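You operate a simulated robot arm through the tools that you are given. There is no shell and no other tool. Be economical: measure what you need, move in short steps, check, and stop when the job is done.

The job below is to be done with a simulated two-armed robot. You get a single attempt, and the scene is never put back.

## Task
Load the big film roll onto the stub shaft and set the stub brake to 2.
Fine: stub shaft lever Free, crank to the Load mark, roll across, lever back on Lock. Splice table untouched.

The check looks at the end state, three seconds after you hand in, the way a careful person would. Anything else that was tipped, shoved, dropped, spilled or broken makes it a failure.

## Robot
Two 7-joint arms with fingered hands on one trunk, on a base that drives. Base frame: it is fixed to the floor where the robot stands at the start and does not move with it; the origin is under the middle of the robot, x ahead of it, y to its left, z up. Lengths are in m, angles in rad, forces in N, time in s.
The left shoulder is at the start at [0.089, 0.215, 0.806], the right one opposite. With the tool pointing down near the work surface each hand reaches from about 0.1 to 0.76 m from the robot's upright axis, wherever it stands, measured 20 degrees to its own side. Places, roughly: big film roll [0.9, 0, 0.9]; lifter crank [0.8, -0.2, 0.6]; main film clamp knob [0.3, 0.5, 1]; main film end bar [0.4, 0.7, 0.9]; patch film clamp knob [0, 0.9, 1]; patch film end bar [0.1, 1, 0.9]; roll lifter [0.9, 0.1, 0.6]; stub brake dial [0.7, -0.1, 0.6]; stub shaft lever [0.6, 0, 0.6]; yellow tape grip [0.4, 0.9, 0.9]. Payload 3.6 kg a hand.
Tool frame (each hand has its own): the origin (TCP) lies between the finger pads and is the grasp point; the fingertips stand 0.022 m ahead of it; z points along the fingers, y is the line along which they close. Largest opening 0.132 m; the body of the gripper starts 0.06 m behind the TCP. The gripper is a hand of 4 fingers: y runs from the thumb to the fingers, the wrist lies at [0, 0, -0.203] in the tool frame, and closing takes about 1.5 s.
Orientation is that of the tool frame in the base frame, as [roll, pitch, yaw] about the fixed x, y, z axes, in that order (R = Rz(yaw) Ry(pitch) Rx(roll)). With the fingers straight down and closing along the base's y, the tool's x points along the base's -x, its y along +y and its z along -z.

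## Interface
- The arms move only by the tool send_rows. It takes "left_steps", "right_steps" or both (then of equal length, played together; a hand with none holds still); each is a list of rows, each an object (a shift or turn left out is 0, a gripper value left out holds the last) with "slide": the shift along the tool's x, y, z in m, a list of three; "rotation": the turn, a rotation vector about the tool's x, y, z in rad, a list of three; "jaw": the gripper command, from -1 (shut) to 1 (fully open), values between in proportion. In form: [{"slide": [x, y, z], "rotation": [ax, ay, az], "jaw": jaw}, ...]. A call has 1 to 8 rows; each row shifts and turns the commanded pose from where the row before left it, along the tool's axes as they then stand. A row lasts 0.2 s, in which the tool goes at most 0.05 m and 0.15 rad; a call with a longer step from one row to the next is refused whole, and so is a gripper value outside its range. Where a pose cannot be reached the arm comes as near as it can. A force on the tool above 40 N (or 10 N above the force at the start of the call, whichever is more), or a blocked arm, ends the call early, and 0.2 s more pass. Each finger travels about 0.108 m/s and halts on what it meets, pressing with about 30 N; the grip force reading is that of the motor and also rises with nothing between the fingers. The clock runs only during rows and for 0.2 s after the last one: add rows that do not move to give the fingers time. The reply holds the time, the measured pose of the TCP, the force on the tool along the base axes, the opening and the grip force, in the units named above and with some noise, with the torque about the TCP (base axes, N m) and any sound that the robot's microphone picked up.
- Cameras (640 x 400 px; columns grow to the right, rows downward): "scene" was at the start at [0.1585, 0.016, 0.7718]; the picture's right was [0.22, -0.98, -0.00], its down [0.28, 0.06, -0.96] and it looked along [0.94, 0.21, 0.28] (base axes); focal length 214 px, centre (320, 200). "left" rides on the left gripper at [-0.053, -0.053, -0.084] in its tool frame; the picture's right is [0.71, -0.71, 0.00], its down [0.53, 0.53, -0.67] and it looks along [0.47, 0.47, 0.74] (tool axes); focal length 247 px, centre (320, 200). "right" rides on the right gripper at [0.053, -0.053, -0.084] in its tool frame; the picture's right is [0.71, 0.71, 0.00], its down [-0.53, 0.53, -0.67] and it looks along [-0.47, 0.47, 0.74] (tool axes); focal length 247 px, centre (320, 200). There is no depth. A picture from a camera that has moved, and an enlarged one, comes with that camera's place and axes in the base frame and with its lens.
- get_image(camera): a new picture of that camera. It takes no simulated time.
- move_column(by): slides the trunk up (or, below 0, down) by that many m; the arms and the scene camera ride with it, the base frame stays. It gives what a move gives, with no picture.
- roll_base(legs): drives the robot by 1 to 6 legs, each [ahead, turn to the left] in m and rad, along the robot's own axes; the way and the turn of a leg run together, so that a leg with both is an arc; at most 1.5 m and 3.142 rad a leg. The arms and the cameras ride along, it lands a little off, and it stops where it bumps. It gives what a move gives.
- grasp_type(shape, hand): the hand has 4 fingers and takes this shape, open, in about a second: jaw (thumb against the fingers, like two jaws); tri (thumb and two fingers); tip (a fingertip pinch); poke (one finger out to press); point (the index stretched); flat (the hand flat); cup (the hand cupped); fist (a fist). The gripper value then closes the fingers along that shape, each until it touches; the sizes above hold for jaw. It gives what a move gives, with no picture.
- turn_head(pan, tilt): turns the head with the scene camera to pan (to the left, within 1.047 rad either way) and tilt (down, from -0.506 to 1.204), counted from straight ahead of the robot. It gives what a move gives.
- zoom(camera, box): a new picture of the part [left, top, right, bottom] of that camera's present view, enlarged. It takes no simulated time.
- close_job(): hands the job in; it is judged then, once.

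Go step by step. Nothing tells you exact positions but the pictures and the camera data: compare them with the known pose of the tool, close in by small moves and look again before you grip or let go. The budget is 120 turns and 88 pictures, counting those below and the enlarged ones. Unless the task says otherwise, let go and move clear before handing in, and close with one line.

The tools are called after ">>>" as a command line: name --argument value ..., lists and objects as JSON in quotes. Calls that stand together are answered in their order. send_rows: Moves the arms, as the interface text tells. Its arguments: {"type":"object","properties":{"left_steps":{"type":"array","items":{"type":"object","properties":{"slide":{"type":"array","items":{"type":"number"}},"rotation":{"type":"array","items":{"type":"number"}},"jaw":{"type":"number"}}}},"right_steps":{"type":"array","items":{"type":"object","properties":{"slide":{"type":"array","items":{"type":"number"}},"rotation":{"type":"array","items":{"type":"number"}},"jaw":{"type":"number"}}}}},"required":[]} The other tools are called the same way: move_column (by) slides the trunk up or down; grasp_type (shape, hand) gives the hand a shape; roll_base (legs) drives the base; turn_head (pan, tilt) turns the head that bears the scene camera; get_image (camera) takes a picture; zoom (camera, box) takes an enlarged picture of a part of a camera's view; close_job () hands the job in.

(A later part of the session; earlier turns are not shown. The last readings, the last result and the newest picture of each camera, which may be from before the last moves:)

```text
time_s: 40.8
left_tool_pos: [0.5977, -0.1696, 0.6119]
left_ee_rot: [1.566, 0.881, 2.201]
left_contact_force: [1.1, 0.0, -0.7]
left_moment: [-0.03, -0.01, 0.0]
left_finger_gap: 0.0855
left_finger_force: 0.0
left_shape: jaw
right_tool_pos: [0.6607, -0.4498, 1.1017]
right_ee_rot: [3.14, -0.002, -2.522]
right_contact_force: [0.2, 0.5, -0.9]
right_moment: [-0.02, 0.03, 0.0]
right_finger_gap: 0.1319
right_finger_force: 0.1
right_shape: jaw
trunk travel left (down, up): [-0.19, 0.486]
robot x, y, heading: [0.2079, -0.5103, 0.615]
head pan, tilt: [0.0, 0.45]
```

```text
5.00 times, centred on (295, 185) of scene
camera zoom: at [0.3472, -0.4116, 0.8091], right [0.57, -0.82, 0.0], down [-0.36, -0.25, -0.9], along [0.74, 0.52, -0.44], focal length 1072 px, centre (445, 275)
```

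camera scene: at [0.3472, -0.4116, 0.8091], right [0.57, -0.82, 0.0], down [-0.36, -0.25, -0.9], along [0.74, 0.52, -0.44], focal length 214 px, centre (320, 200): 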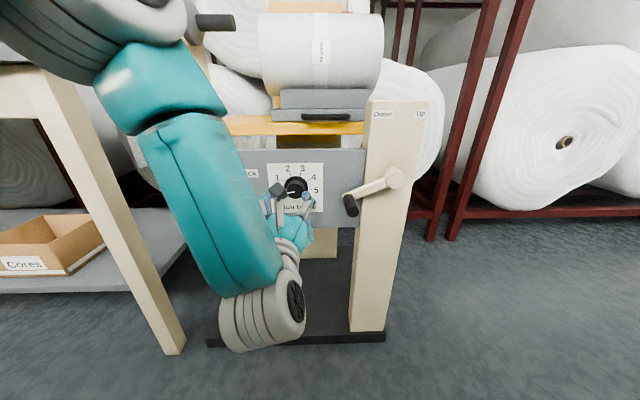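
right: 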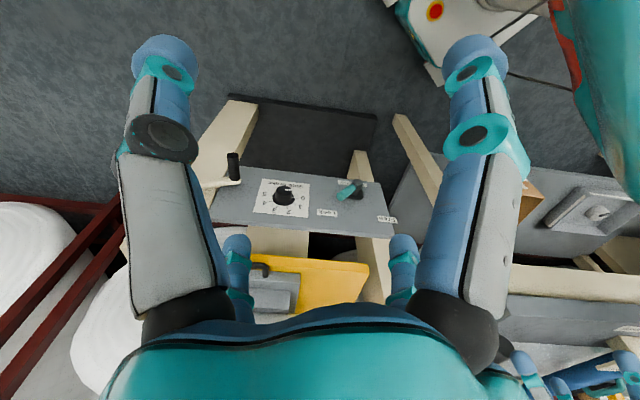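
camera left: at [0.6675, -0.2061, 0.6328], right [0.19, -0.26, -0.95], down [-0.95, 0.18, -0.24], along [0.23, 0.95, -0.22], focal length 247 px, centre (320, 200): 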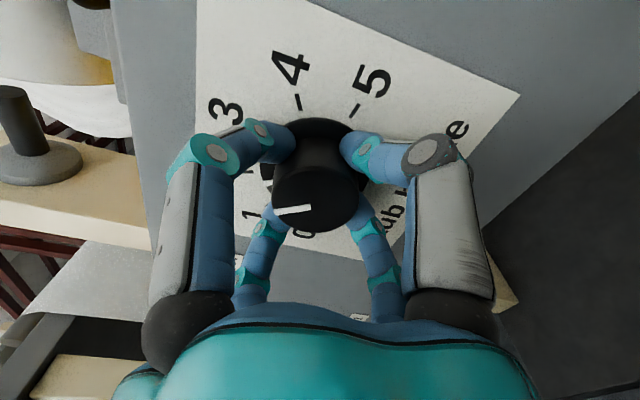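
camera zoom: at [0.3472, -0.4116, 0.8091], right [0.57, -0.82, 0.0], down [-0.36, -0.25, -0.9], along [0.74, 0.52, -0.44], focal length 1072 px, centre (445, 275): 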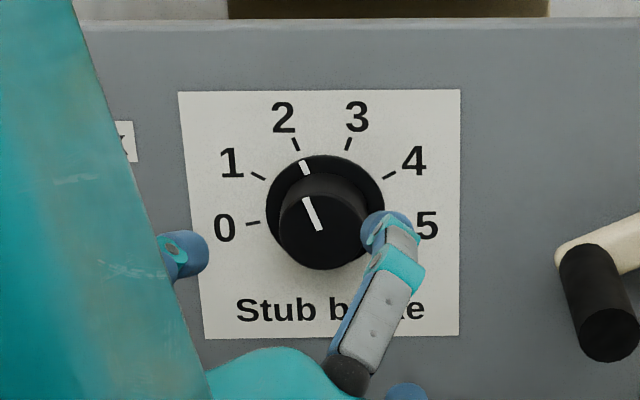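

The dial reads 2. I'll move the left hand aside while tilting the right hand 45° for the crank.

>>> send_rows --left_steps '[{"slide": [0.0085, 0.0363, 0]}, {"slide": [0.0085, 0.0363, 0]}, {"slide": [0.0085, 0.0363, 0]}, {"slide": [0.0085, 0.0363, 0]}, {"slide": [0.0085, 0.0363, 0]}, {"slide": [0.0085, 0.0363, 0]}]' --right_steps '[{"rotation": [0, -0.131, 0], "jaw": 0.2}, {"rotation": [0, -0.131, 0]}, {"rotation": [0, -0.131, 0]}, {"rotation": [0, -0.131, 0]}, {"rotation": [0, -0.131, 0]}, {"rotation": [0, -0.131, 0]}]'

>>> get_image --camera "scene"

```text
time_s: 42.2
left_tool_pos: [0.5115, -0.0872, 0.7332]
left_ee_rot: [1.571, 0.879, 2.201]
left_contact_force: [0.4, -0.2, -0.2]
left_moment: [0.0, 0.01, 0.04]
left_finger_gap: 0.0854
left_finger_force: 0.1
left_shape: jaw
left hand out of reach, approached as far as the arm can: row 3, 4, 5, 6
right_tool_pos: [0.6624, -0.4499, 1.1008]
right_ee_rot: [3.139, 0.791, -2.523]
right_contact_force: [0.4, 0.4, 0.0]
right_moment: [-0.02, 0.0, -0.01]
right_finger_gap: 0.0799
right_finger_force: 0.0
right_shape: jaw
trunk travel left (down, up): [-0.19, 0.486]
robot x, y, heading: [0.2053, -0.5118, 0.613]
head pan, tilt: [0.0, 0.45]
```

```text
55 pictures are left
camera scene: at [0.347, -0.4117, 0.8091], right [0.57, -0.82, 0.0], down [-0.36, -0.25, -0.9], along [0.74, 0.52, -0.44], focal length 214 px, centre (320, 200)
```

scene: 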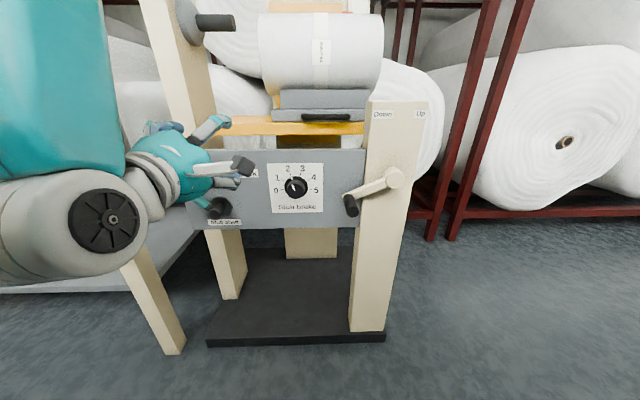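

Now the right hand goes to a pre-grasp point in front of the crank handle.

>>> send_rows --right_steps '[{"slide": [0.0228, 0.0146, 0.0387]}, {"slide": [0.0228, 0.0146, 0.0387]}, {"slide": [0.0228, 0.0146, 0.0387]}, {"slide": [0.0228, 0.0146, 0.0387]}, {"slide": [0.0228, 0.0146, 0.0387]}, {"slide": [0.0228, 0.0146, 0.0387]}, {"slide": [0.0228, 0.0146, 0.0387]}, {"slide": [0.0228, 0.0146, 0.0387]}]'

>>> send_rows --right_steps '[{"slide": [0.0228, 0.0146, 0.0387]}, {"slide": [0.0228, 0.0146, 0.0387]}]'

>>> get_image --camera "right"

>>> get_image --camera "scene"

```text
time_s: 44.0
left_tool_pos: [0.5117, -0.0873, 0.7332]
left_ee_rot: [1.573, 0.879, 2.202]
left_contact_force: [0.0, 0.9, 1.1]
left_moment: [-0.01, -0.01, -0.03]
left_finger_gap: 0.0855
left_finger_force: 0.1
left_shape: jaw
right_tool_pos: [0.6667, -0.3015, 0.7549]
right_ee_rot: [3.139, 0.789, -2.52]
right_contact_force: [-0.4, -0.4, 0.9]
right_moment: [0.02, 0.03, 0.01]
right_finger_gap: 0.0796
right_finger_force: 0.1
right_shape: jaw
trunk travel left (down, up): [-0.19, 0.486]
robot x, y, heading: [0.2068, -0.5085, 0.613]
head pan, tilt: [0.0, 0.45]
```

```text
time_s: 44.6
left_tool_pos: [0.5129, -0.0871, 0.733]
left_ee_rot: [1.574, 0.881, 2.202]
left_contact_force: [0.0, 0.5, 0.6]
left_moment: [-0.01, -0.02, 0.04]
left_finger_gap: 0.0856
left_finger_force: 0.0
left_shape: jaw
right_tool_pos: [0.6679, -0.263, 0.669]
right_ee_rot: [3.138, 0.788, -2.521]
right_contact_force: [0.2, -0.2, -0.6]
right_moment: [0.0, 0.0, -0.02]
right_finger_gap: 0.0798
right_finger_force: 0.0
right_shape: jaw
trunk travel left (down, up): [-0.19, 0.486]
robot x, y, heading: [0.207, -0.5119, 0.608]
head pan, tilt: [0.0, 0.45]
```

```text
54 pictures are left
camera right: at [0.6203, -0.3642, 0.6907], right [-0.82, 0.28, -0.5], down [-0.39, 0.37, 0.85], along [0.42, 0.89, -0.19], focal length 247 px, centre (320, 200)
```

right: 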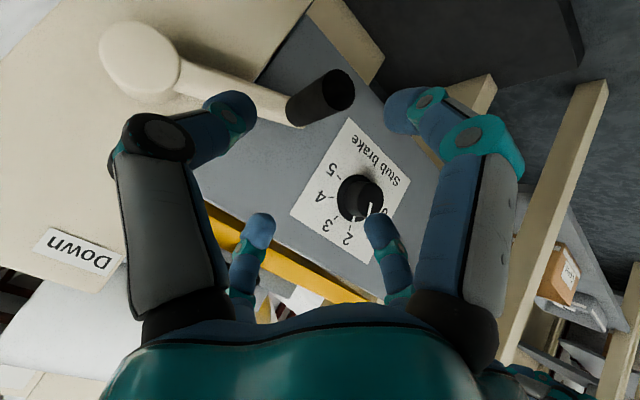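

```text
53 pictures are left
camera scene: at [0.3474, -0.4115, 0.809], right [0.57, -0.82, 0.0], down [-0.36, -0.25, -0.9], along [0.74, 0.52, -0.44], focal length 214 px, centre (320, 200)
```

scene: 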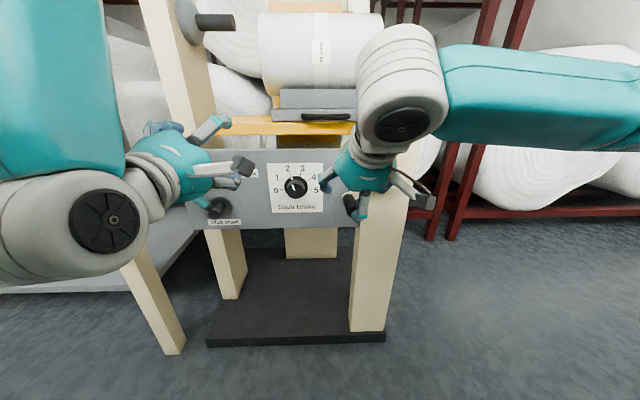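

Handle position confirmed by the hand camera. I'll advance onto the handle and close.

>>> send_rows --right_steps '[{"slide": [0, -0.0065, 0.035]}, {"slide": [0, 0, 0.035]}, {"slide": [0, 0, 0.035]}]'

>>> send_rows --right_steps '[{"jaw": -1}, {}, {}, {}, {}, {}]'

>>> get_image --camera "right"

```text
time_s: 45.4
left_tool_pos: [0.5115, -0.0868, 0.7329]
left_ee_rot: [1.573, 0.879, 2.201]
left_contact_force: [0.0, 0.7, 0.3]
left_moment: [-0.03, -0.03, 0.0]
left_finger_gap: 0.0853
left_finger_force: 0.1
left_shape: jaw
right_tool_pos: [0.7312, -0.2211, 0.5954]
right_ee_rot: [3.138, 0.787, -2.523]
right_contact_force: [0.2, 0.7, -0.4]
right_moment: [0.02, -0.02, 0.01]
right_finger_gap: 0.0798
right_finger_force: 0.1
right_shape: jaw
trunk travel left (down, up): [-0.19, 0.486]
robot x, y, heading: [0.2081, -0.5097, 0.613]
head pan, tilt: [0.0, 0.45]
```

```text
time_s: 46.8
left_tool_pos: [0.5116, -0.0864, 0.7323]
left_ee_rot: [1.572, 0.879, 2.199]
left_contact_force: [0.8, -0.5, -0.4]
left_moment: [0.02, 0.03, 0.02]
left_finger_gap: 0.0857
left_finger_force: 0.2
left_shape: jaw
right_tool_pos: [0.73, -0.2222, 0.5959]
right_ee_rot: [3.136, 0.786, -2.521]
right_contact_force: [-7.0, 5.1, -5.4]
right_moment: [1.04, -1.59, 0.21]
right_finger_gap: 0.0272
right_finger_force: 29.7
right_shape: jaw
trunk travel left (down, up): [-0.19, 0.486]
robot x, y, heading: [0.2056, -0.5107, 0.606]
head pan, tilt: [0.0, 0.45]
```

```text
52 pictures are left
camera right: at [0.6828, -0.3217, 0.6174], right [-0.82, 0.28, -0.5], down [-0.39, 0.36, 0.85], along [0.42, 0.89, -0.19], focal length 247 px, centre (320, 200)
```

right: 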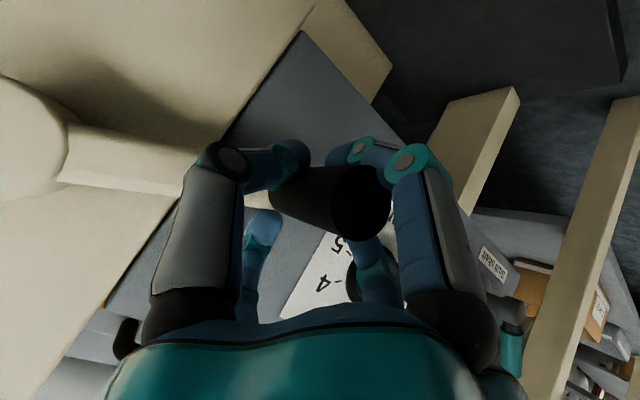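

Gripped. I'll test a first portion of the clockwise ("Up") turn by lifting the handle along its arc.

>>> send_rows --right_steps '[{"slide": [-0.0136, 0.0048, -0.0136]}, {"slide": [-0.0136, 0.0048, -0.0136]}, {"slide": [-0.014, -0.002, -0.014]}, {"slide": [-0.014, -0.002, -0.014]}]'

>>> get_image --camera "right"

```text
time_s: 47.4
left_tool_pos: [0.512, -0.086, 0.7327]
left_ee_rot: [1.576, 0.881, 2.201]
left_contact_force: [-0.6, 0.2, -1.2]
left_moment: [-0.01, 0.01, 0.02]
left_finger_gap: 0.0853
left_finger_force: 0.1
left_shape: jaw
right_tool_pos: [0.7238, -0.2146, 0.6212]
right_ee_rot: [3.122, 0.781, -2.525]
right_contact_force: [3.9, 19.9, -15.7]
right_moment: [1.49, -1.06, -0.6]
right_finger_gap: 0.0245
right_finger_force: 30.0
right_shape: jaw
trunk travel left (down, up): [-0.19, 0.486]
robot x, y, heading: [0.2073, -0.5103, 0.611]
head pan, tilt: [0.0, 0.45]
stopped in row 2 (right hand): the force on the tool passed its limit (the readings are from after the stop); the commanded pose is now the measured one
```

```text
51 pictures are left
camera right: at [0.677, -0.315, 0.6436], right [-0.83, 0.28, -0.49], down [-0.38, 0.36, 0.85], along [0.41, 0.89, -0.19], focal length 247 px, centre (320, 200)
```

right: 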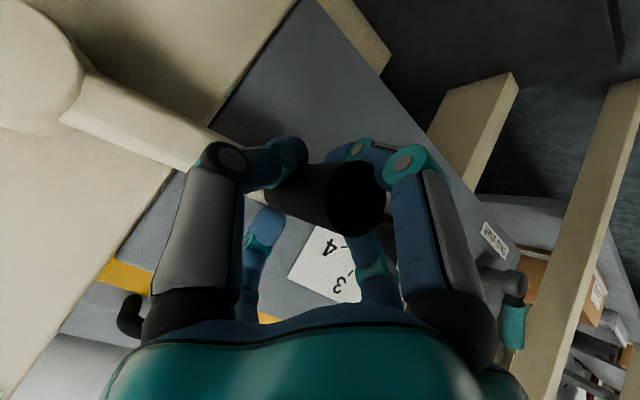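

The crank moved and the stop was mainly from radial strain. I'll continue in smaller steps on a slightly larger radius.

>>> send_rows --right_steps '[{"slide": [0, 0.004, 0]}, {"slide": [-0.0174, 0.0015, -0.0174]}, {"slide": [-0.0173, -0.0037, -0.0173]}, {"slide": [-0.0164, -0.0086, -0.0164]}, {"slide": [-0.0147, -0.0133, -0.0147]}]'

```text
time_s: 48.6
left_tool_pos: [0.5117, -0.0858, 0.7321]
left_ee_rot: [1.574, 0.881, 2.204]
left_contact_force: [0.4, 0.1, -0.2]
left_moment: [0.01, -0.01, -0.03]
left_finger_gap: 0.0856
left_finger_force: 0.1
left_shape: jaw
right_tool_pos: [0.7342, -0.2321, 0.7155]
right_ee_rot: [3.126, 0.781, -2.515]
right_contact_force: [-9.1, 11.6, -18.7]
right_moment: [1.68, -0.28, 1.12]
right_finger_gap: 0.0224
right_finger_force: 30.4
right_shape: jaw
trunk travel left (down, up): [-0.19, 0.486]
robot x, y, heading: [0.2045, -0.508, 0.606]
head pan, tilt: [0.0, 0.45]
```

>>> send_rows --right_steps '[{"slide": [-0.0124, -0.0172, -0.0124]}, {"slide": [-0.0096, -0.0206, -0.0096]}, {"slide": [-0.0064, -0.023, -0.0064]}, {"slide": [-0.0029, -0.0243, -0.0029]}, {"slide": [0.0008, -0.0246, 0.0008]}, {"slide": [0.0044, -0.0239, 0.0044]}, {"slide": [0.0078, -0.0221, 0.0078]}, {"slide": [0.0108, -0.0193, 0.0108]}]'

>>> zoom --camera "scene" --box '[220, 0, 480, 240]'

```text
time_s: 49.4
left_tool_pos: [0.5127, -0.0855, 0.7343]
left_ee_rot: [1.574, 0.88, 2.204]
left_contact_force: [-0.7, -0.2, 0.2]
left_moment: [0.02, 0.0, -0.03]
left_finger_gap: 0.0856
left_finger_force: 0.0
left_shape: jaw
right_tool_pos: [0.7653, -0.2769, 0.7473]
right_ee_rot: [3.118, 0.77, -2.52]
right_contact_force: [6.7, 9.3, -17.5]
right_moment: [2.12, -0.34, 0.05]
right_finger_gap: 0.0224
right_finger_force: 30.1
right_shape: jaw
trunk travel left (down, up): [-0.19, 0.486]
robot x, y, heading: [0.2028, -0.5084, 0.611]
head pan, tilt: [0.0, 0.45]
stopped in row 4 (right hand): the force on the tool passed its limit (the readings are from after the stop); the commanded pose is now the measured one
```

```text
1.67 times, centred on (350, 120) of scene
camera zoom: at [0.3488, -0.4103, 0.8088], right [0.57, -0.82, 0.0], down [-0.36, -0.25, -0.9], along [0.74, 0.52, -0.44], focal length 358 px, centre (270, 333)
```

zoom: 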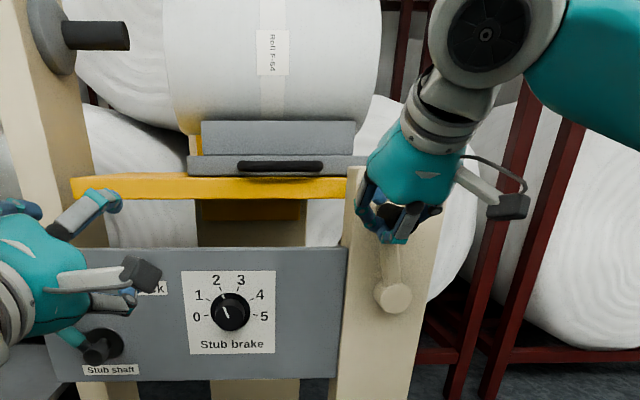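

A circle fit to the hand path gives the pivot at L≈-0.687, z≈0.650 and radius 0.10. I'll continue with the corrected arc.

>>> send_rows --right_steps '[{"slide": [-0.0014, -0.0241, -0.0014]}, {"slide": [0.0028, -0.024, 0.0028]}, {"slide": [0.0067, -0.0222, 0.0067]}, {"slide": [0.0104, -0.0194, 0.0104]}, {"slide": [0.0134, -0.0152, 0.0134]}, {"slide": [0.0156, -0.0101, 0.0156]}, {"slide": [0.0168, -0.0046, 0.0168]}, {"slide": [0.0171, 0.0014, 0.0171]}]'

```text
time_s: 49.8
left_tool_pos: [0.5122, -0.0858, 0.7344]
left_ee_rot: [1.573, 0.882, 2.201]
left_contact_force: [0.5, 0.9, 0.0]
left_moment: [0.03, 0.03, -0.05]
left_finger_gap: 0.0851
left_finger_force: 0.0
left_shape: jaw
right_tool_pos: [0.7765, -0.2919, 0.7506]
right_ee_rot: [3.102, 0.773, -2.52]
right_contact_force: [9.0, 14.6, -17.9]
right_moment: [2.34, -0.5, -0.2]
right_finger_gap: 0.0222
right_finger_force: 29.9
right_shape: jaw
trunk travel left (down, up): [-0.19, 0.486]
robot x, y, heading: [0.2103, -0.512, 0.616]
head pan, tilt: [0.0, 0.45]
stopped in row 2 (right hand): the force on the tool passed its limit (the readings are from after the stop); the commanded pose is now the measured one
```

>>> get_image --camera "right"

>>> zoom --camera "scene" --box '[320, 60, 480, 220]'

```text
49 pictures are left
camera right: at [0.7326, -0.3944, 0.772], right [-0.84, 0.27, -0.47], down [-0.37, 0.35, 0.86], along [0.39, 0.9, -0.19], focal length 247 px, centre (320, 200)
```

right: 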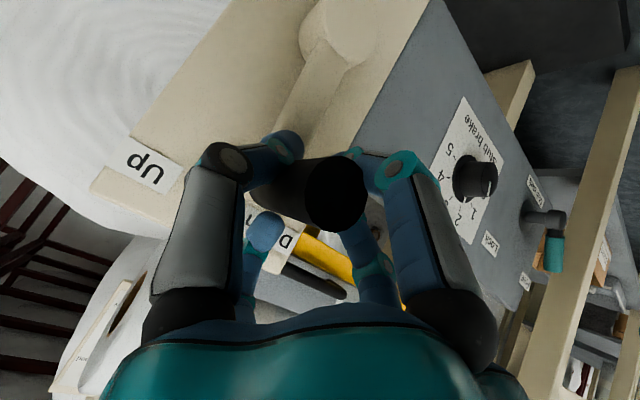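

```text
2.50 times, centred on (400, 140) of scene
camera zoom: at [0.349, -0.4099, 0.8086], right [0.57, -0.82, 0.0], down [-0.36, -0.25, -0.9], along [0.74, 0.52, -0.44], focal length 536 px, centre (120, 350)
```

zoom: 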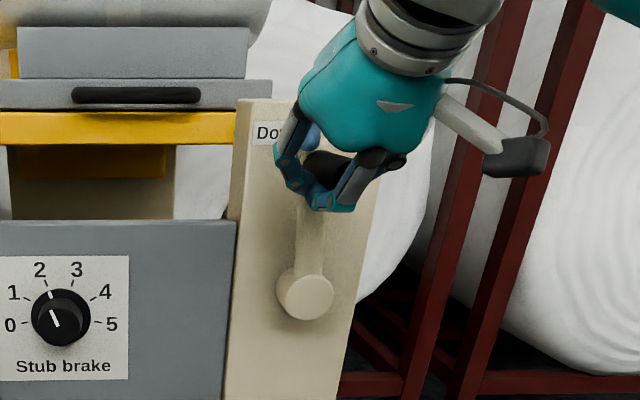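

The handle has drifted about 1 cm off centre in my grip. I'll reopen, recentre and regrip at the top of the turn.

>>> send_rows --right_steps '[{"jaw": 0.1}, {}, {}, {"slide": [0, -0.012, 0.003]}, {"jaw": -1}, {}, {}, {}]'

>>> send_rows --right_steps '[{}]'

>>> get_image --camera "right"

```text
time_s: 51.6
left_tool_pos: [0.511, -0.0875, 0.7353]
left_ee_rot: [1.571, 0.88, 2.198]
left_contact_force: [0.5, -0.3, 0.6]
left_moment: [0.01, 0.01, -0.01]
left_finger_gap: 0.0855
left_finger_force: 0.1
left_shape: jaw
right_tool_pos: [0.7832, -0.3036, 0.7489]
right_ee_rot: [3.106, 0.771, -2.514]
right_contact_force: [-2.0, -3.8, -8.7]
right_moment: [1.01, -1.57, 0.02]
right_finger_gap: 0.0206
right_finger_force: 30.5
right_shape: jaw
trunk travel left (down, up): [-0.19, 0.486]
robot x, y, heading: [0.2058, -0.5082, 0.613]
head pan, tilt: [0.0, 0.45]
```

```text
time_s: 52.0
left_tool_pos: [0.5103, -0.0879, 0.735]
left_ee_rot: [1.57, 0.879, 2.2]
left_contact_force: [0.6, -0.1, 0.4]
left_moment: [0.02, -0.02, 0.01]
left_finger_gap: 0.0853
left_finger_force: 0.0
left_shape: jaw
right_tool_pos: [0.7832, -0.3045, 0.7489]
right_ee_rot: [3.106, 0.771, -2.517]
right_contact_force: [-4.2, -5.3, -11.4]
right_moment: [0.96, -1.57, -0.03]
right_finger_gap: 0.0205
right_finger_force: 29.8
right_shape: jaw
trunk travel left (down, up): [-0.19, 0.486]
robot x, y, heading: [0.2041, -0.5095, 0.607]
head pan, tilt: [0.0, 0.45]
```

```text
47 pictures are left
camera right: at [0.74, -0.4059, 0.771], right [-0.84, 0.27, -0.48], down [-0.38, 0.35, 0.86], along [0.39, 0.9, -0.19], focal length 247 px, centre (320, 200)
```

right: 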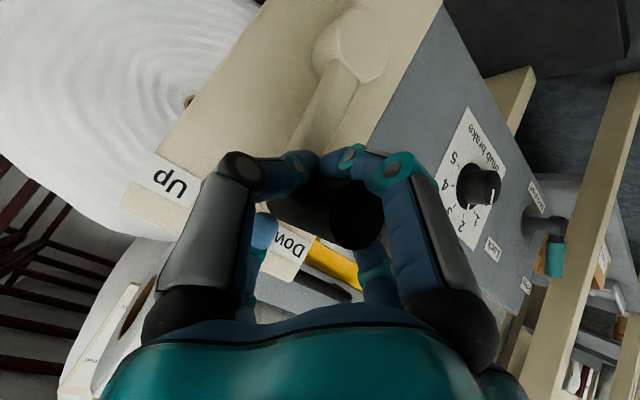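

>>> send_rows --right_steps '[{"slide": [0.0017, -0.0253, 0.0017]}, {"slide": [0.0057, -0.024, 0.0057]}, {"slide": [0.0093, -0.0217, 0.0093]}, {"slide": [0.0126, -0.018, 0.0126]}, {"slide": [0.0151, -0.0137, 0.0151]}, {"slide": [0.0169, -0.0084, 0.0169]}, {"slide": [0.0178, -0.0029, 0.0178]}, {"slide": [0.0178, 0.0029, 0.0178]}]'

```text
time_s: 53.2
left_tool_pos: [0.5071, -0.0894, 0.7364]
left_ee_rot: [1.566, 0.88, 2.196]
left_contact_force: [0.6, 0.1, -0.9]
left_moment: [0.0, 0.01, -0.02]
left_finger_gap: 0.0854
left_finger_force: 0.0
left_shape: jaw
right_tool_pos: [0.8471, -0.3832, 0.7083]
right_ee_rot: [3.114, 0.805, -2.528]
right_contact_force: [-9.8, -13.3, 10.7]
right_moment: [1.11, -1.1, -1.03]
right_finger_gap: 0.0191
right_finger_force: 29.4
right_shape: jaw
trunk travel left (down, up): [-0.19, 0.486]
robot x, y, heading: [0.2088, -0.5118, 0.613]
head pan, tilt: [0.0, 0.45]
stopped in row 5 (right hand): the force on the tool passed its limit (the readings are from after the stop); the commanded pose is now the measured one
```

>>> send_rows --right_steps '[{"slide": [0.005, 0, -0.005]}, {"slide": [0.0165, -0.0124, 0.0159]}, {"slide": [0.0181, -0.007, 0.0174]}, {"slide": [0.0187, -0.0011, 0.018]}, {"slide": [0.0185, 0.0047, 0.0177]}, {"slide": [0.0172, 0.0104, 0.0166]}]'

>>> get_image --camera "right"

>>> get_image --camera "scene"

```text
time_s: 54.0
left_tool_pos: [0.51, -0.0883, 0.7366]
left_ee_rot: [1.57, 0.88, 2.199]
left_contact_force: [0.2, 0.0, -0.5]
left_moment: [0.0, -0.04, 0.02]
left_finger_gap: 0.0855
left_finger_force: 0.0
left_shape: jaw
right_tool_pos: [0.8632, -0.4062, 0.6627]
right_ee_rot: [3.13, 0.817, -2.544]
right_contact_force: [-2.5, -8.7, 3.2]
right_moment: [0.58, -0.74, -1.41]
right_finger_gap: 0.0189
right_finger_force: 29.9
right_shape: jaw
trunk travel left (down, up): [-0.19, 0.486]
robot x, y, heading: [0.2087, -0.5101, 0.611]
head pan, tilt: [0.0, 0.45]
stopped in row 4 (right hand): the force on the tool passed its limit (the readings are from after the stop); the commanded pose is now the measured one
```

```text
46 pictures are left
camera right: at [0.813, -0.506, 0.6815], right [-0.8, 0.31, -0.51], down [-0.4, 0.35, 0.85], along [0.44, 0.88, -0.16], focal length 247 px, centre (320, 200)
```

right: 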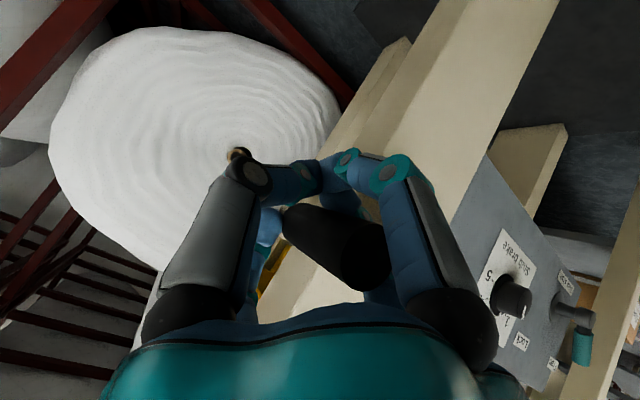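

```text
45 pictures are left
camera scene: at [0.3464, -0.412, 0.8088], right [0.57, -0.82, 0.0], down [-0.36, -0.25, -0.9], along [0.74, 0.52, -0.43], focal length 214 px, centre (320, 200)
```

scene: 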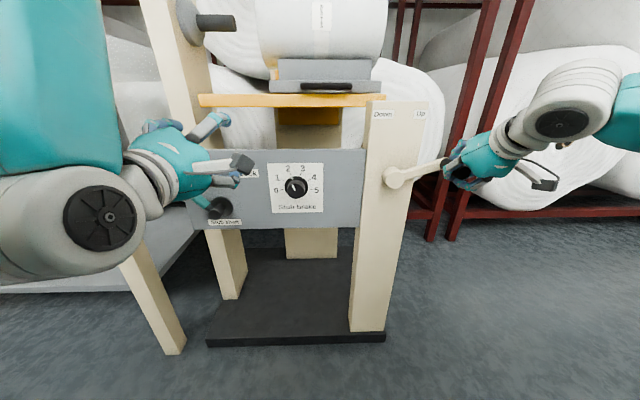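

The shelf has already risen noticeably. I'll check the lifter scale.

>>> turn_head --pan -0.05 --tilt -0.05

>>> get_image --camera "scene"

```text
time_s: 55.0
left_tool_pos: [0.5105, -0.0878, 0.7364]
left_ee_rot: [1.569, 0.88, 2.197]
left_contact_force: [0.8, 0.1, -0.5]
left_moment: [0.0, 0.02, -0.03]
left_finger_gap: 0.0855
left_finger_force: 0.1
left_shape: jaw
right_tool_pos: [0.8619, -0.4066, 0.6621]
right_ee_rot: [3.127, 0.814, -2.545]
right_contact_force: [4.8, -16.2, 3.0]
right_moment: [0.66, -0.61, -1.91]
right_finger_gap: 0.0191
right_finger_force: 29.7
right_shape: jaw
trunk travel left (down, up): [-0.19, 0.486]
robot x, y, heading: [0.2067, -0.5087, 0.612]
head pan, tilt: [-0.051, -0.051]
```

```text
44 pictures are left
camera scene: at [0.347, -0.4181, 0.8553], right [0.53, -0.85, 0.0], down [0.04, 0.03, -1.0], along [0.85, 0.53, 0.05], focal length 214 px, centre (320, 200)
```

scene: 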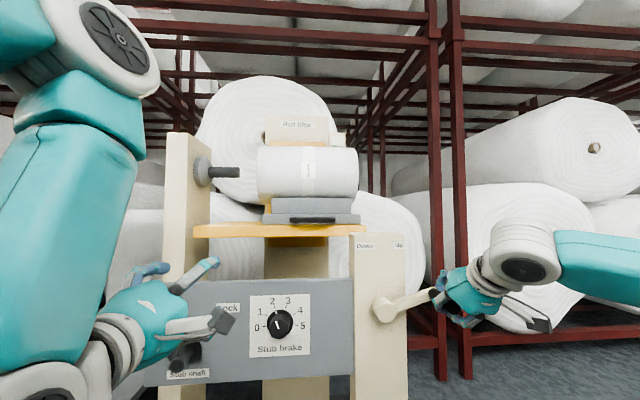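

The scale is hidden behind the roll from here. I'll release the crank, back off and raise the trunk to read it.

>>> send_rows --right_steps '[{"jaw": 0.2}, {}, {}, {}, {"slide": [0, 0, -0.04]}, {"slide": [0, 0, -0.04]}, {"slide": [0, 0, -0.03]}]'

>>> move_column --by 0.25

>>> turn_head --pan -0.05 --tilt 0.25

>>> get_image --camera "scene"

>>> zoom --camera "scene" --box '[160, 60, 400, 210]'

```text
time_s: 56.6
left_tool_pos: [0.5109, -0.0869, 0.736]
left_ee_rot: [1.568, 0.88, 2.199]
left_contact_force: [0.4, 0.5, -0.6]
left_moment: [0.02, -0.03, 0.01]
left_finger_gap: 0.0858
left_finger_force: 0.0
left_shape: jaw
right_tool_pos: [0.7962, -0.452, 0.7401]
right_ee_rot: [3.127, 0.812, -2.539]
right_contact_force: [0.2, 0.1, -0.4]
right_moment: [-0.01, -0.03, -0.01]
right_finger_gap: 0.0791
right_finger_force: 0.1
right_shape: jaw
trunk travel left (down, up): [-0.19, 0.486]
robot x, y, heading: [0.2075, -0.5091, 0.613]
head pan, tilt: [-0.051, -0.051]
```

```text
time_s: 59.1
left_tool_pos: [0.5098, -0.0908, 1.016]
left_ee_rot: [1.474, 0.879, 2.133]
left_contact_force: [-0.4, 0.3, 0.3]
left_moment: [-0.02, 0.02, 0.02]
left_finger_gap: 0.0854
left_finger_force: 0.0
left_shape: jaw
right_tool_pos: [0.7976, -0.4506, 0.9873]
right_ee_rot: [3.127, 0.814, -2.541]
right_contact_force: [0.8, 0.0, 0.7]
right_moment: [0.0, 0.03, 0.0]
right_finger_gap: 0.0789
right_finger_force: 0.0
right_shape: jaw
trunk travel left (down, up): [-0.44, 0.236]
robot x, y, heading: [0.2067, -0.5083, 0.617]
head pan, tilt: [-0.051, -0.051]
```

```text
time_s: 60.0
left_tool_pos: [0.5091, -0.0911, 1.016]
left_ee_rot: [1.474, 0.88, 2.136]
left_contact_force: [0.0, -0.3, 0.2]
left_moment: [-0.02, 0.0, 0.02]
left_finger_gap: 0.0855
left_finger_force: 0.1
left_shape: jaw
right_tool_pos: [0.7974, -0.4513, 0.9872]
right_ee_rot: [3.126, 0.813, -2.541]
right_contact_force: [0.4, -0.8, -0.4]
right_moment: [0.0, 0.03, -0.01]
right_finger_gap: 0.079
right_finger_force: 0.1
right_shape: jaw
trunk travel left (down, up): [-0.44, 0.236]
robot x, y, heading: [0.2054, -0.509, 0.613]
head pan, tilt: [-0.051, 0.25]
```

```text
43 pictures are left
camera scene: at [0.3473, -0.4172, 1.0875], right [0.53, -0.85, 0.0], down [-0.21, -0.13, -0.97], along [0.82, 0.52, -0.25], focal length 214 px, centre (320, 200)
```

scene: 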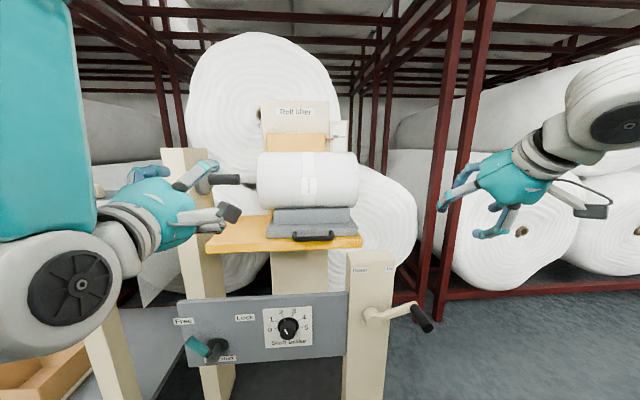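

```text
2.67 times, centred on (280, 135) of scene
camera zoom: at [0.3473, -0.4172, 1.0875], right [0.53, -0.85, 0.0], down [-0.21, -0.13, -0.97], along [0.82, 0.52, -0.25], focal length 572 px, centre (427, 373)
```

zoom: 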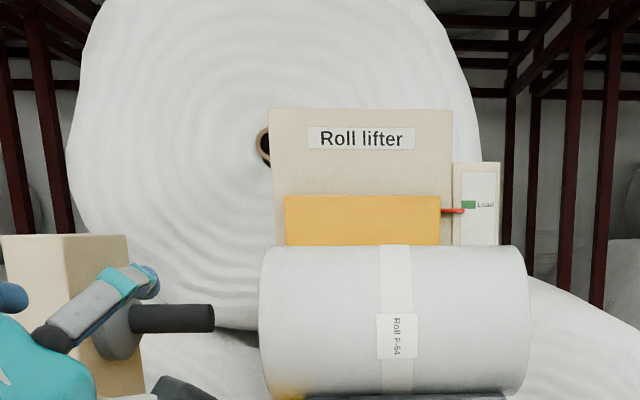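

>>> zoom --camera "scene" --box '[310, 110, 360, 160]'

```text
8.00 times, centred on (335, 135) of scene
camera zoom: at [0.3473, -0.4172, 1.0875], right [0.53, -0.85, 0.0], down [-0.21, -0.13, -0.97], along [0.82, 0.52, -0.25], focal length 1716 px, centre (200, 720)
```

zoom: 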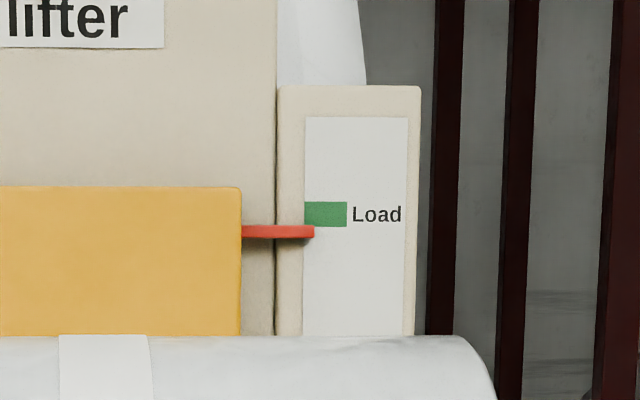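

The pointer is about 8 mm below the Load mark, so roughly 19° more crank is needed. I'll regrip the handle at this trunk height.

>>> send_rows --right_steps '[{"slide": [0.0292, 0.0012, 0.0314]}, {"slide": [0.0292, 0.0012, 0.0314]}, {"slide": [0.0292, 0.0012, 0.0314]}, {"slide": [0.0292, 0.0012, 0.0314]}, {"slide": [0.0292, 0.0012, 0.0314]}, {"slide": [0.0292, 0.0012, 0.0314]}]'

>>> get_image --camera "right"

```text
time_s: 61.4
left_tool_pos: [0.5083, -0.0902, 1.016]
left_ee_rot: [1.475, 0.88, 2.133]
left_contact_force: [-0.4, -0.7, -0.3]
left_moment: [0.0, 0.01, 0.04]
left_finger_gap: 0.0855
left_finger_force: 0.0
left_shape: jaw
right_tool_pos: [0.8028, -0.4331, 0.7336]
right_ee_rot: [3.127, 0.812, -2.54]
right_contact_force: [-0.4, -1.2, -0.5]
right_moment: [-0.02, 0.01, 0.02]
right_finger_gap: 0.0789
right_finger_force: 0.1
right_shape: jaw
trunk travel left (down, up): [-0.44, 0.236]
robot x, y, heading: [0.208, -0.5089, 0.613]
head pan, tilt: [-0.051, 0.25]
```

```text
40 pictures are left
camera right: at [0.7538, -0.5337, 0.7517], right [-0.81, 0.3, -0.51], down [-0.4, 0.35, 0.85], along [0.44, 0.89, -0.16], focal length 247 px, centre (320, 200)
```

right: 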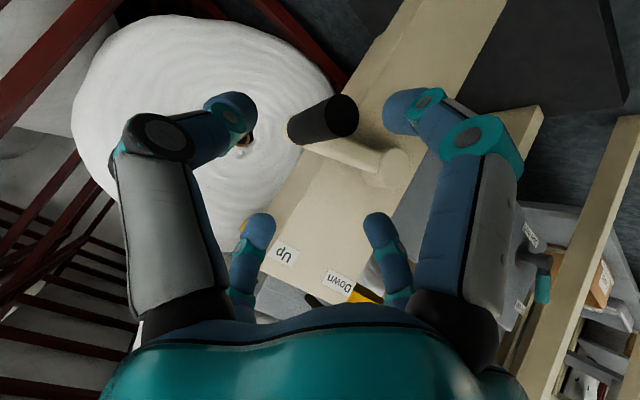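

>>> send_rows --right_steps '[{"slide": [-0.001, 0, 0.041]}, {"slide": [-0.001, 0, 0.041]}, {"jaw": -1}, {}, {}, {}, {}, {}]'

>>> get_image --camera "right"

```text
time_s: 63.1
left_tool_pos: [0.5092, -0.0904, 1.0161]
left_ee_rot: [1.475, 0.881, 2.132]
left_contact_force: [0.6, 0.6, -0.5]
left_moment: [0.0, 0.0, 0.0]
left_finger_gap: 0.0853
left_finger_force: 0.2
left_shape: jaw
right_tool_pos: [0.8527, -0.397, 0.6766]
right_ee_rot: [3.126, 0.814, -2.54]
right_contact_force: [-3.5, 2.2, -7.7]
right_moment: [0.6, -1.47, 0.36]
right_finger_gap: 0.0236
right_finger_force: 29.7
right_shape: jaw
trunk travel left (down, up): [-0.44, 0.236]
robot x, y, heading: [0.2085, -0.5091, 0.613]
head pan, tilt: [-0.051, 0.25]
```

```text
39 pictures are left
camera right: at [0.8028, -0.4979, 0.6953], right [-0.81, 0.3, -0.51], down [-0.4, 0.35, 0.85], along [0.43, 0.89, -0.16], focal length 247 px, centre (320, 200)
```

right: 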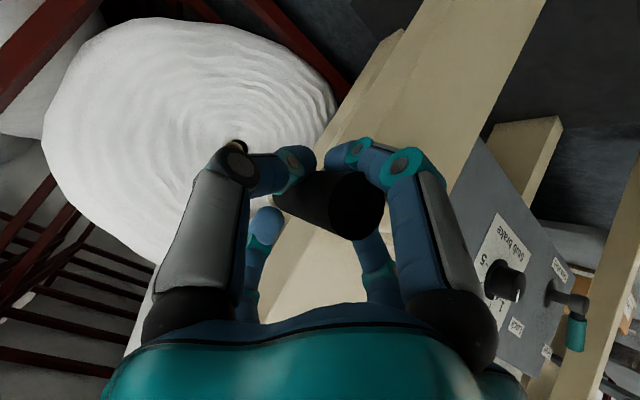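

>>> send_rows --right_steps '[{"slide": [0.0094, -0.003, 0.0089]}, {"slide": [0.0094, -0.002, 0.0089]}, {"slide": [0.0094, -0.0005, 0.0089]}]'

>>> zoom --camera "scene" --box '[310, 110, 360, 160]'

```text
time_s: 64.0
left_tool_pos: [0.5066, -0.0905, 1.0175]
left_ee_rot: [1.47, 0.88, 2.13]
left_contact_force: [-0.2, 0.3, -0.5]
left_moment: [-0.03, 0.01, 0.0]
left_finger_gap: 0.0857
left_finger_force: 0.1
left_shape: jaw
right_tool_pos: [0.8559, -0.4005, 0.6398]
right_ee_rot: [3.122, 0.818, -2.543]
right_contact_force: [-13.8, -2.3, 12.4]
right_moment: [1.25, -1.14, -0.52]
right_finger_gap: 0.0232
right_finger_force: 29.9
right_shape: jaw
trunk travel left (down, up): [-0.44, 0.236]
robot x, y, heading: [0.2082, -0.505, 0.61]
head pan, tilt: [-0.051, 0.25]
```

```text
8.00 times, centred on (335, 135) of scene
camera zoom: at [0.3446, -0.418, 1.088], right [0.53, -0.85, 0.0], down [-0.21, -0.13, -0.97], along [0.82, 0.52, -0.25], focal length 1716 px, centre (200, 720)
```

zoom: 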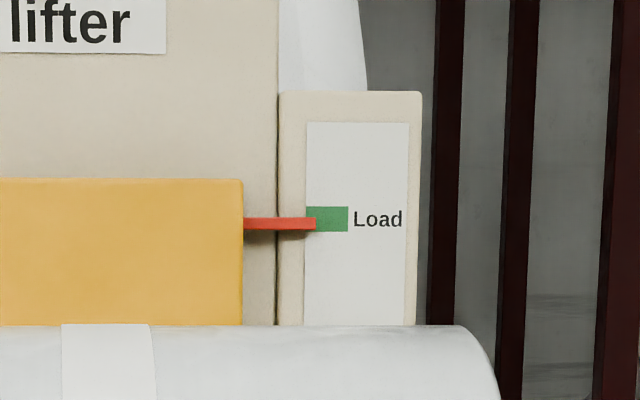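

Pointer now within the green mark, slightly low. A small extra nudge.

>>> send_rows --right_steps '[{"slide": [0.005, 0.0005, 0.0047]}, {"slide": [0.005, 0.0005, 0.0047]}]'

>>> zoom --camera "scene" --box '[310, 110, 360, 160]'

```text
time_s: 64.5
left_tool_pos: [0.5083, -0.0915, 1.0164]
left_ee_rot: [1.47, 0.879, 2.13]
left_contact_force: [-0.3, 0.0, -0.1]
left_moment: [-0.04, -0.01, 0.01]
left_finger_gap: 0.0855
left_finger_force: 0.0
left_shape: jaw
right_tool_pos: [0.8557, -0.4012, 0.6253]
right_ee_rot: [3.126, 0.817, -2.542]
right_contact_force: [-5.4, -5.3, 16.1]
right_moment: [1.74, -1.1, -0.83]
right_finger_gap: 0.0223
right_finger_force: 30.3
right_shape: jaw
trunk travel left (down, up): [-0.44, 0.236]
robot x, y, heading: [0.2064, -0.5102, 0.609]
head pan, tilt: [-0.051, 0.25]
```

```text
8.00 times, centred on (335, 135) of scene
camera zoom: at [0.345, -0.4182, 1.0879], right [0.53, -0.85, 0.0], down [-0.21, -0.13, -0.97], along [0.82, 0.52, -0.25], focal length 1716 px, centre (200, 720)
```

zoom: 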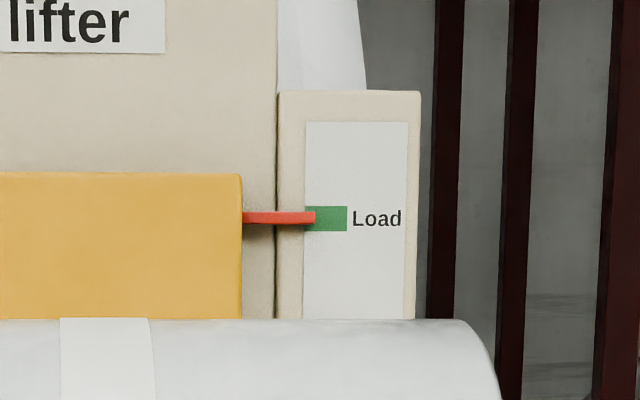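

The pointer sits exactly on Load. I'll release and retract the right hand upward.

>>> send_rows --right_steps '[{"jaw": 0.2}, {}, {}, {}, {"slide": [0, 0, -0.04]}, {"slide": [0, 0, -0.04]}, {"slide": [0, 0, -0.04]}, {"slide": [-0.02, -0.02, -0.03]}]'

>>> turn_head --pan 0.0 --tilt 0.3

>>> get_image --camera "scene"

>>> zoom --camera "scene" --box '[190, 100, 400, 260]'

```text
time_s: 66.3
left_tool_pos: [0.5092, -0.0907, 1.0154]
left_ee_rot: [1.475, 0.879, 2.133]
left_contact_force: [1.0, 1.0, -1.1]
left_moment: [0.01, 0.0, 0.0]
left_finger_gap: 0.0857
left_finger_force: 0.0
left_shape: jaw
right_tool_pos: [0.7894, -0.4705, 0.7434]
right_ee_rot: [3.126, 0.814, -2.54]
right_contact_force: [0.1, -0.6, -0.4]
right_moment: [0.0, 0.02, 0.0]
right_finger_gap: 0.0787
right_finger_force: 0.0
right_shape: jaw
trunk travel left (down, up): [-0.44, 0.236]
robot x, y, heading: [0.2072, -0.5119, 0.606]
head pan, tilt: [-0.051, 0.25]
```

```text
time_s: 67.0
left_tool_pos: [0.509, -0.0906, 1.0163]
left_ee_rot: [1.475, 0.881, 2.133]
left_contact_force: [0.3, 0.0, 0.5]
left_moment: [-0.01, -0.02, -0.02]
left_finger_gap: 0.0856
left_finger_force: 0.0
left_shape: jaw
right_tool_pos: [0.7909, -0.4695, 0.7425]
right_ee_rot: [3.126, 0.814, -2.54]
right_contact_force: [0.7, 0.4, 0.3]
right_moment: [0.03, -0.01, 0.0]
right_finger_gap: 0.0787
right_finger_force: 0.1
right_shape: jaw
trunk travel left (down, up): [-0.44, 0.236]
robot x, y, heading: [0.2083, -0.5077, 0.61]
head pan, tilt: [0.0, 0.3]
```

```text
36 pictures are left
camera scene: at [0.3446, -0.4133, 1.0828], right [0.57, -0.82, 0.0], down [-0.24, -0.17, -0.96], along [0.78, 0.55, -0.3], focal length 214 px, centre (320, 200)
```

scene: 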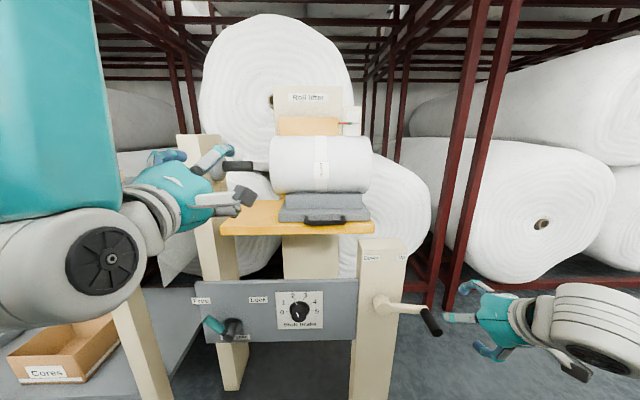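

```text
2.50 times, centred on (295, 180) of scene
camera zoom: at [0.3446, -0.4133, 1.0828], right [0.57, -0.82, 0.0], down [-0.24, -0.17, -0.96], along [0.78, 0.55, -0.3], focal length 536 px, centre (382, 250)
```

zoom: 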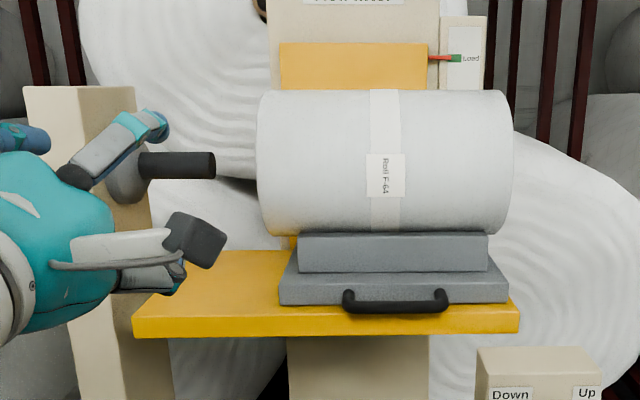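

Roll, saddle and shaft are all visible; the saddle carries a front handle at about F 0.615, z 0.845. I'll raise the left hand out of the way and bring the closed right hand, flattened out, to the right of the saddle handle so I can push it left.

>>> send_rows --left_steps '[{"slide": [-0.0347, 0.0285, 0.0027]}, {"slide": [-0.0347, 0.0285, 0.0027]}, {"slide": [-0.0347, 0.0285, 0.0027]}, {"slide": [-0.0347, 0.0285, 0.0027]}]' --right_steps '[{"rotation": [0, -0.135, 0], "jaw": -1}, {"rotation": [0, -0.135, 0]}, {"rotation": [0, -0.135, 0]}, {}]'

>>> send_rows --right_steps '[{"slide": [-0.0319, 0.0267, 0.0096]}, {"slide": [-0.0319, 0.0267, 0.0096]}, {"slide": [-0.0319, 0.0267, 0.0096]}, {"slide": [-0.0319, 0.0267, 0.0096]}, {"slide": [-0.0319, 0.0267, 0.0096]}, {"slide": [-0.0319, 0.0267, 0.0096]}]'

>>> get_image --camera "scene"

>>> get_image --camera "right"

```text
time_s: 68.0
left_tool_pos: [0.5016, -0.0922, 1.1951]
left_ee_rot: [1.476, 0.88, 2.134]
left_contact_force: [0.1, -0.3, 0.0]
left_moment: [0.0, 0.02, 0.01]
left_finger_gap: 0.0856
left_finger_force: 0.1
left_shape: jaw
right_tool_pos: [0.7914, -0.4725, 0.7409]
right_ee_rot: [3.112, 1.219, -2.557]
right_contact_force: [-0.7, -0.2, 0.0]
right_moment: [-0.01, -0.01, -0.02]
right_finger_gap: 0.0002
right_finger_force: 30.4
right_shape: jaw
trunk travel left (down, up): [-0.44, 0.236]
robot x, y, heading: [0.2087, -0.5071, 0.608]
head pan, tilt: [0.0, 0.3]
```

```text
time_s: 69.4
left_tool_pos: [0.5034, -0.0922, 1.1946]
left_ee_rot: [1.473, 0.879, 2.134]
left_contact_force: [0.3, 0.0, 0.3]
left_moment: [0.05, 0.0, 0.0]
left_finger_gap: 0.0854
left_finger_force: 0.2
left_shape: jaw
right_tool_pos: [0.7973, -0.2763, 0.9067]
right_ee_rot: [3.117, 1.218, -2.553]
right_contact_force: [0.0, 0.5, 0.0]
right_moment: [0.0, -0.01, 0.01]
right_finger_gap: 0.0
right_finger_force: 29.7
right_shape: jaw
trunk travel left (down, up): [-0.44, 0.236]
robot x, y, heading: [0.2068, -0.5082, 0.611]
head pan, tilt: [0.0, 0.3]
```

```text
34 pictures are left
camera scene: at [0.3445, -0.4128, 1.0827], right [0.57, -0.82, 0.0], down [-0.24, -0.17, -0.95], along [0.78, 0.55, -0.3], focal length 214 px, centre (320, 200)
```

scene: 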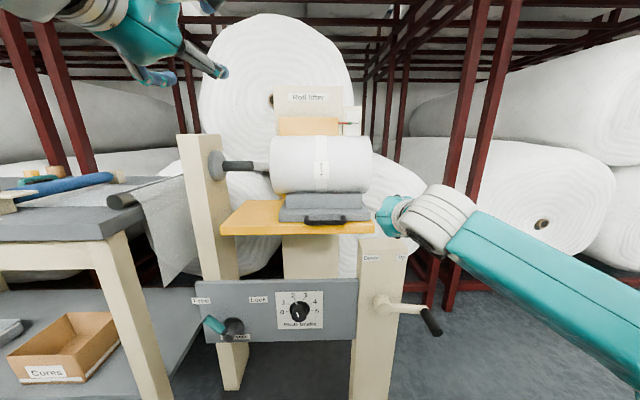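

```text
33 pictures are left
camera right: at [0.7485, -0.3772, 0.8861], right [-0.61, 0.44, -0.66], down [-0.66, 0.17, 0.73], along [0.43, 0.88, 0.19], focal length 247 px, centre (320, 200)
```

right: 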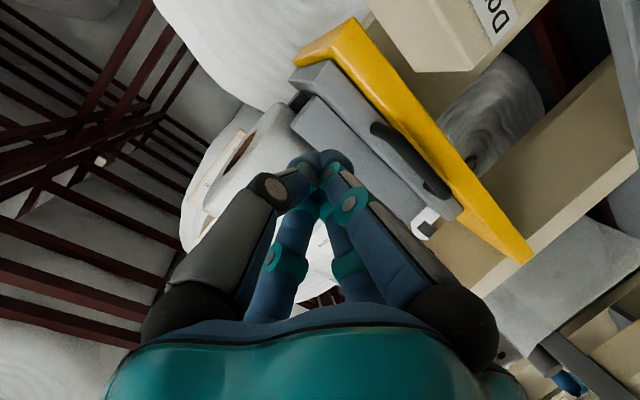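

The saddle handle spans L from -0.494 to -0.617 at F 0.62, z 0.838. I'll tilt the closed right hand back to 45° and bring its tip just right of the handle's right end.

>>> send_rows --right_steps '[{"rotation": [0, 0.145, 0]}, {"rotation": [0, 0.145, 0]}, {"rotation": [0, 0.143, 0]}, {"slide": [-0.0092, 0.0073, 0.0308]}, {"slide": [-0.0092, 0.0073, 0.0308]}, {"slide": [-0.0092, 0.0073, 0.0308]}, {"slide": [-0.0092, 0.0073, 0.0308]}]'

>>> get_image --camera "right"

>>> zoom --camera "scene" --box '[200, 110, 420, 270]'

```text
time_s: 71.0
left_tool_pos: [0.5022, -0.0919, 1.1939]
left_ee_rot: [1.476, 0.88, 2.133]
left_contact_force: [-0.5, 0.4, -0.1]
left_moment: [0.03, 0.01, -0.03]
left_finger_gap: 0.0857
left_finger_force: 0.0
left_shape: jaw
right_tool_pos: [0.8701, -0.1826, 0.8446]
right_ee_rot: [3.126, 0.786, -2.538]
right_contact_force: [0.3, 0.8, 0.0]
right_moment: [0.01, 0.0, 0.01]
right_finger_gap: 0.0
right_finger_force: 30.4
right_shape: jaw
trunk travel left (down, up): [-0.44, 0.236]
robot x, y, heading: [0.2051, -0.5098, 0.613]
head pan, tilt: [0.0, 0.3]
```

```text
32 pictures are left
camera right: at [0.8214, -0.2834, 0.8653], right [-0.82, 0.3, -0.49], down [-0.38, 0.36, 0.85], along [0.43, 0.88, -0.19], focal length 247 px, centre (320, 200)
```

right: 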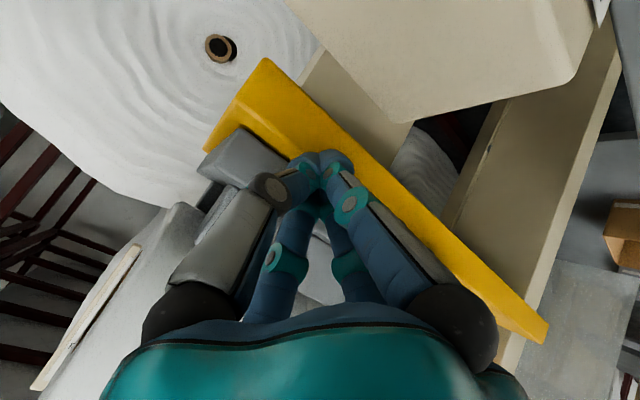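

```text
2.50 times, centred on (310, 190) of scene
camera zoom: at [0.3444, -0.4123, 1.0827], right [0.57, -0.82, 0.0], down [-0.24, -0.17, -0.95], along [0.78, 0.55, -0.3], focal length 536 px, centre (345, 225)
```

zoom: 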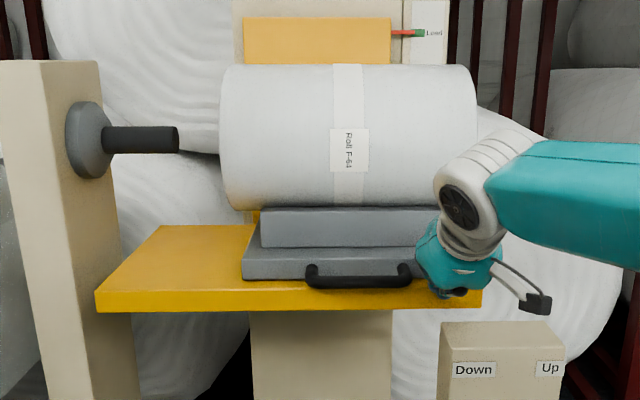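

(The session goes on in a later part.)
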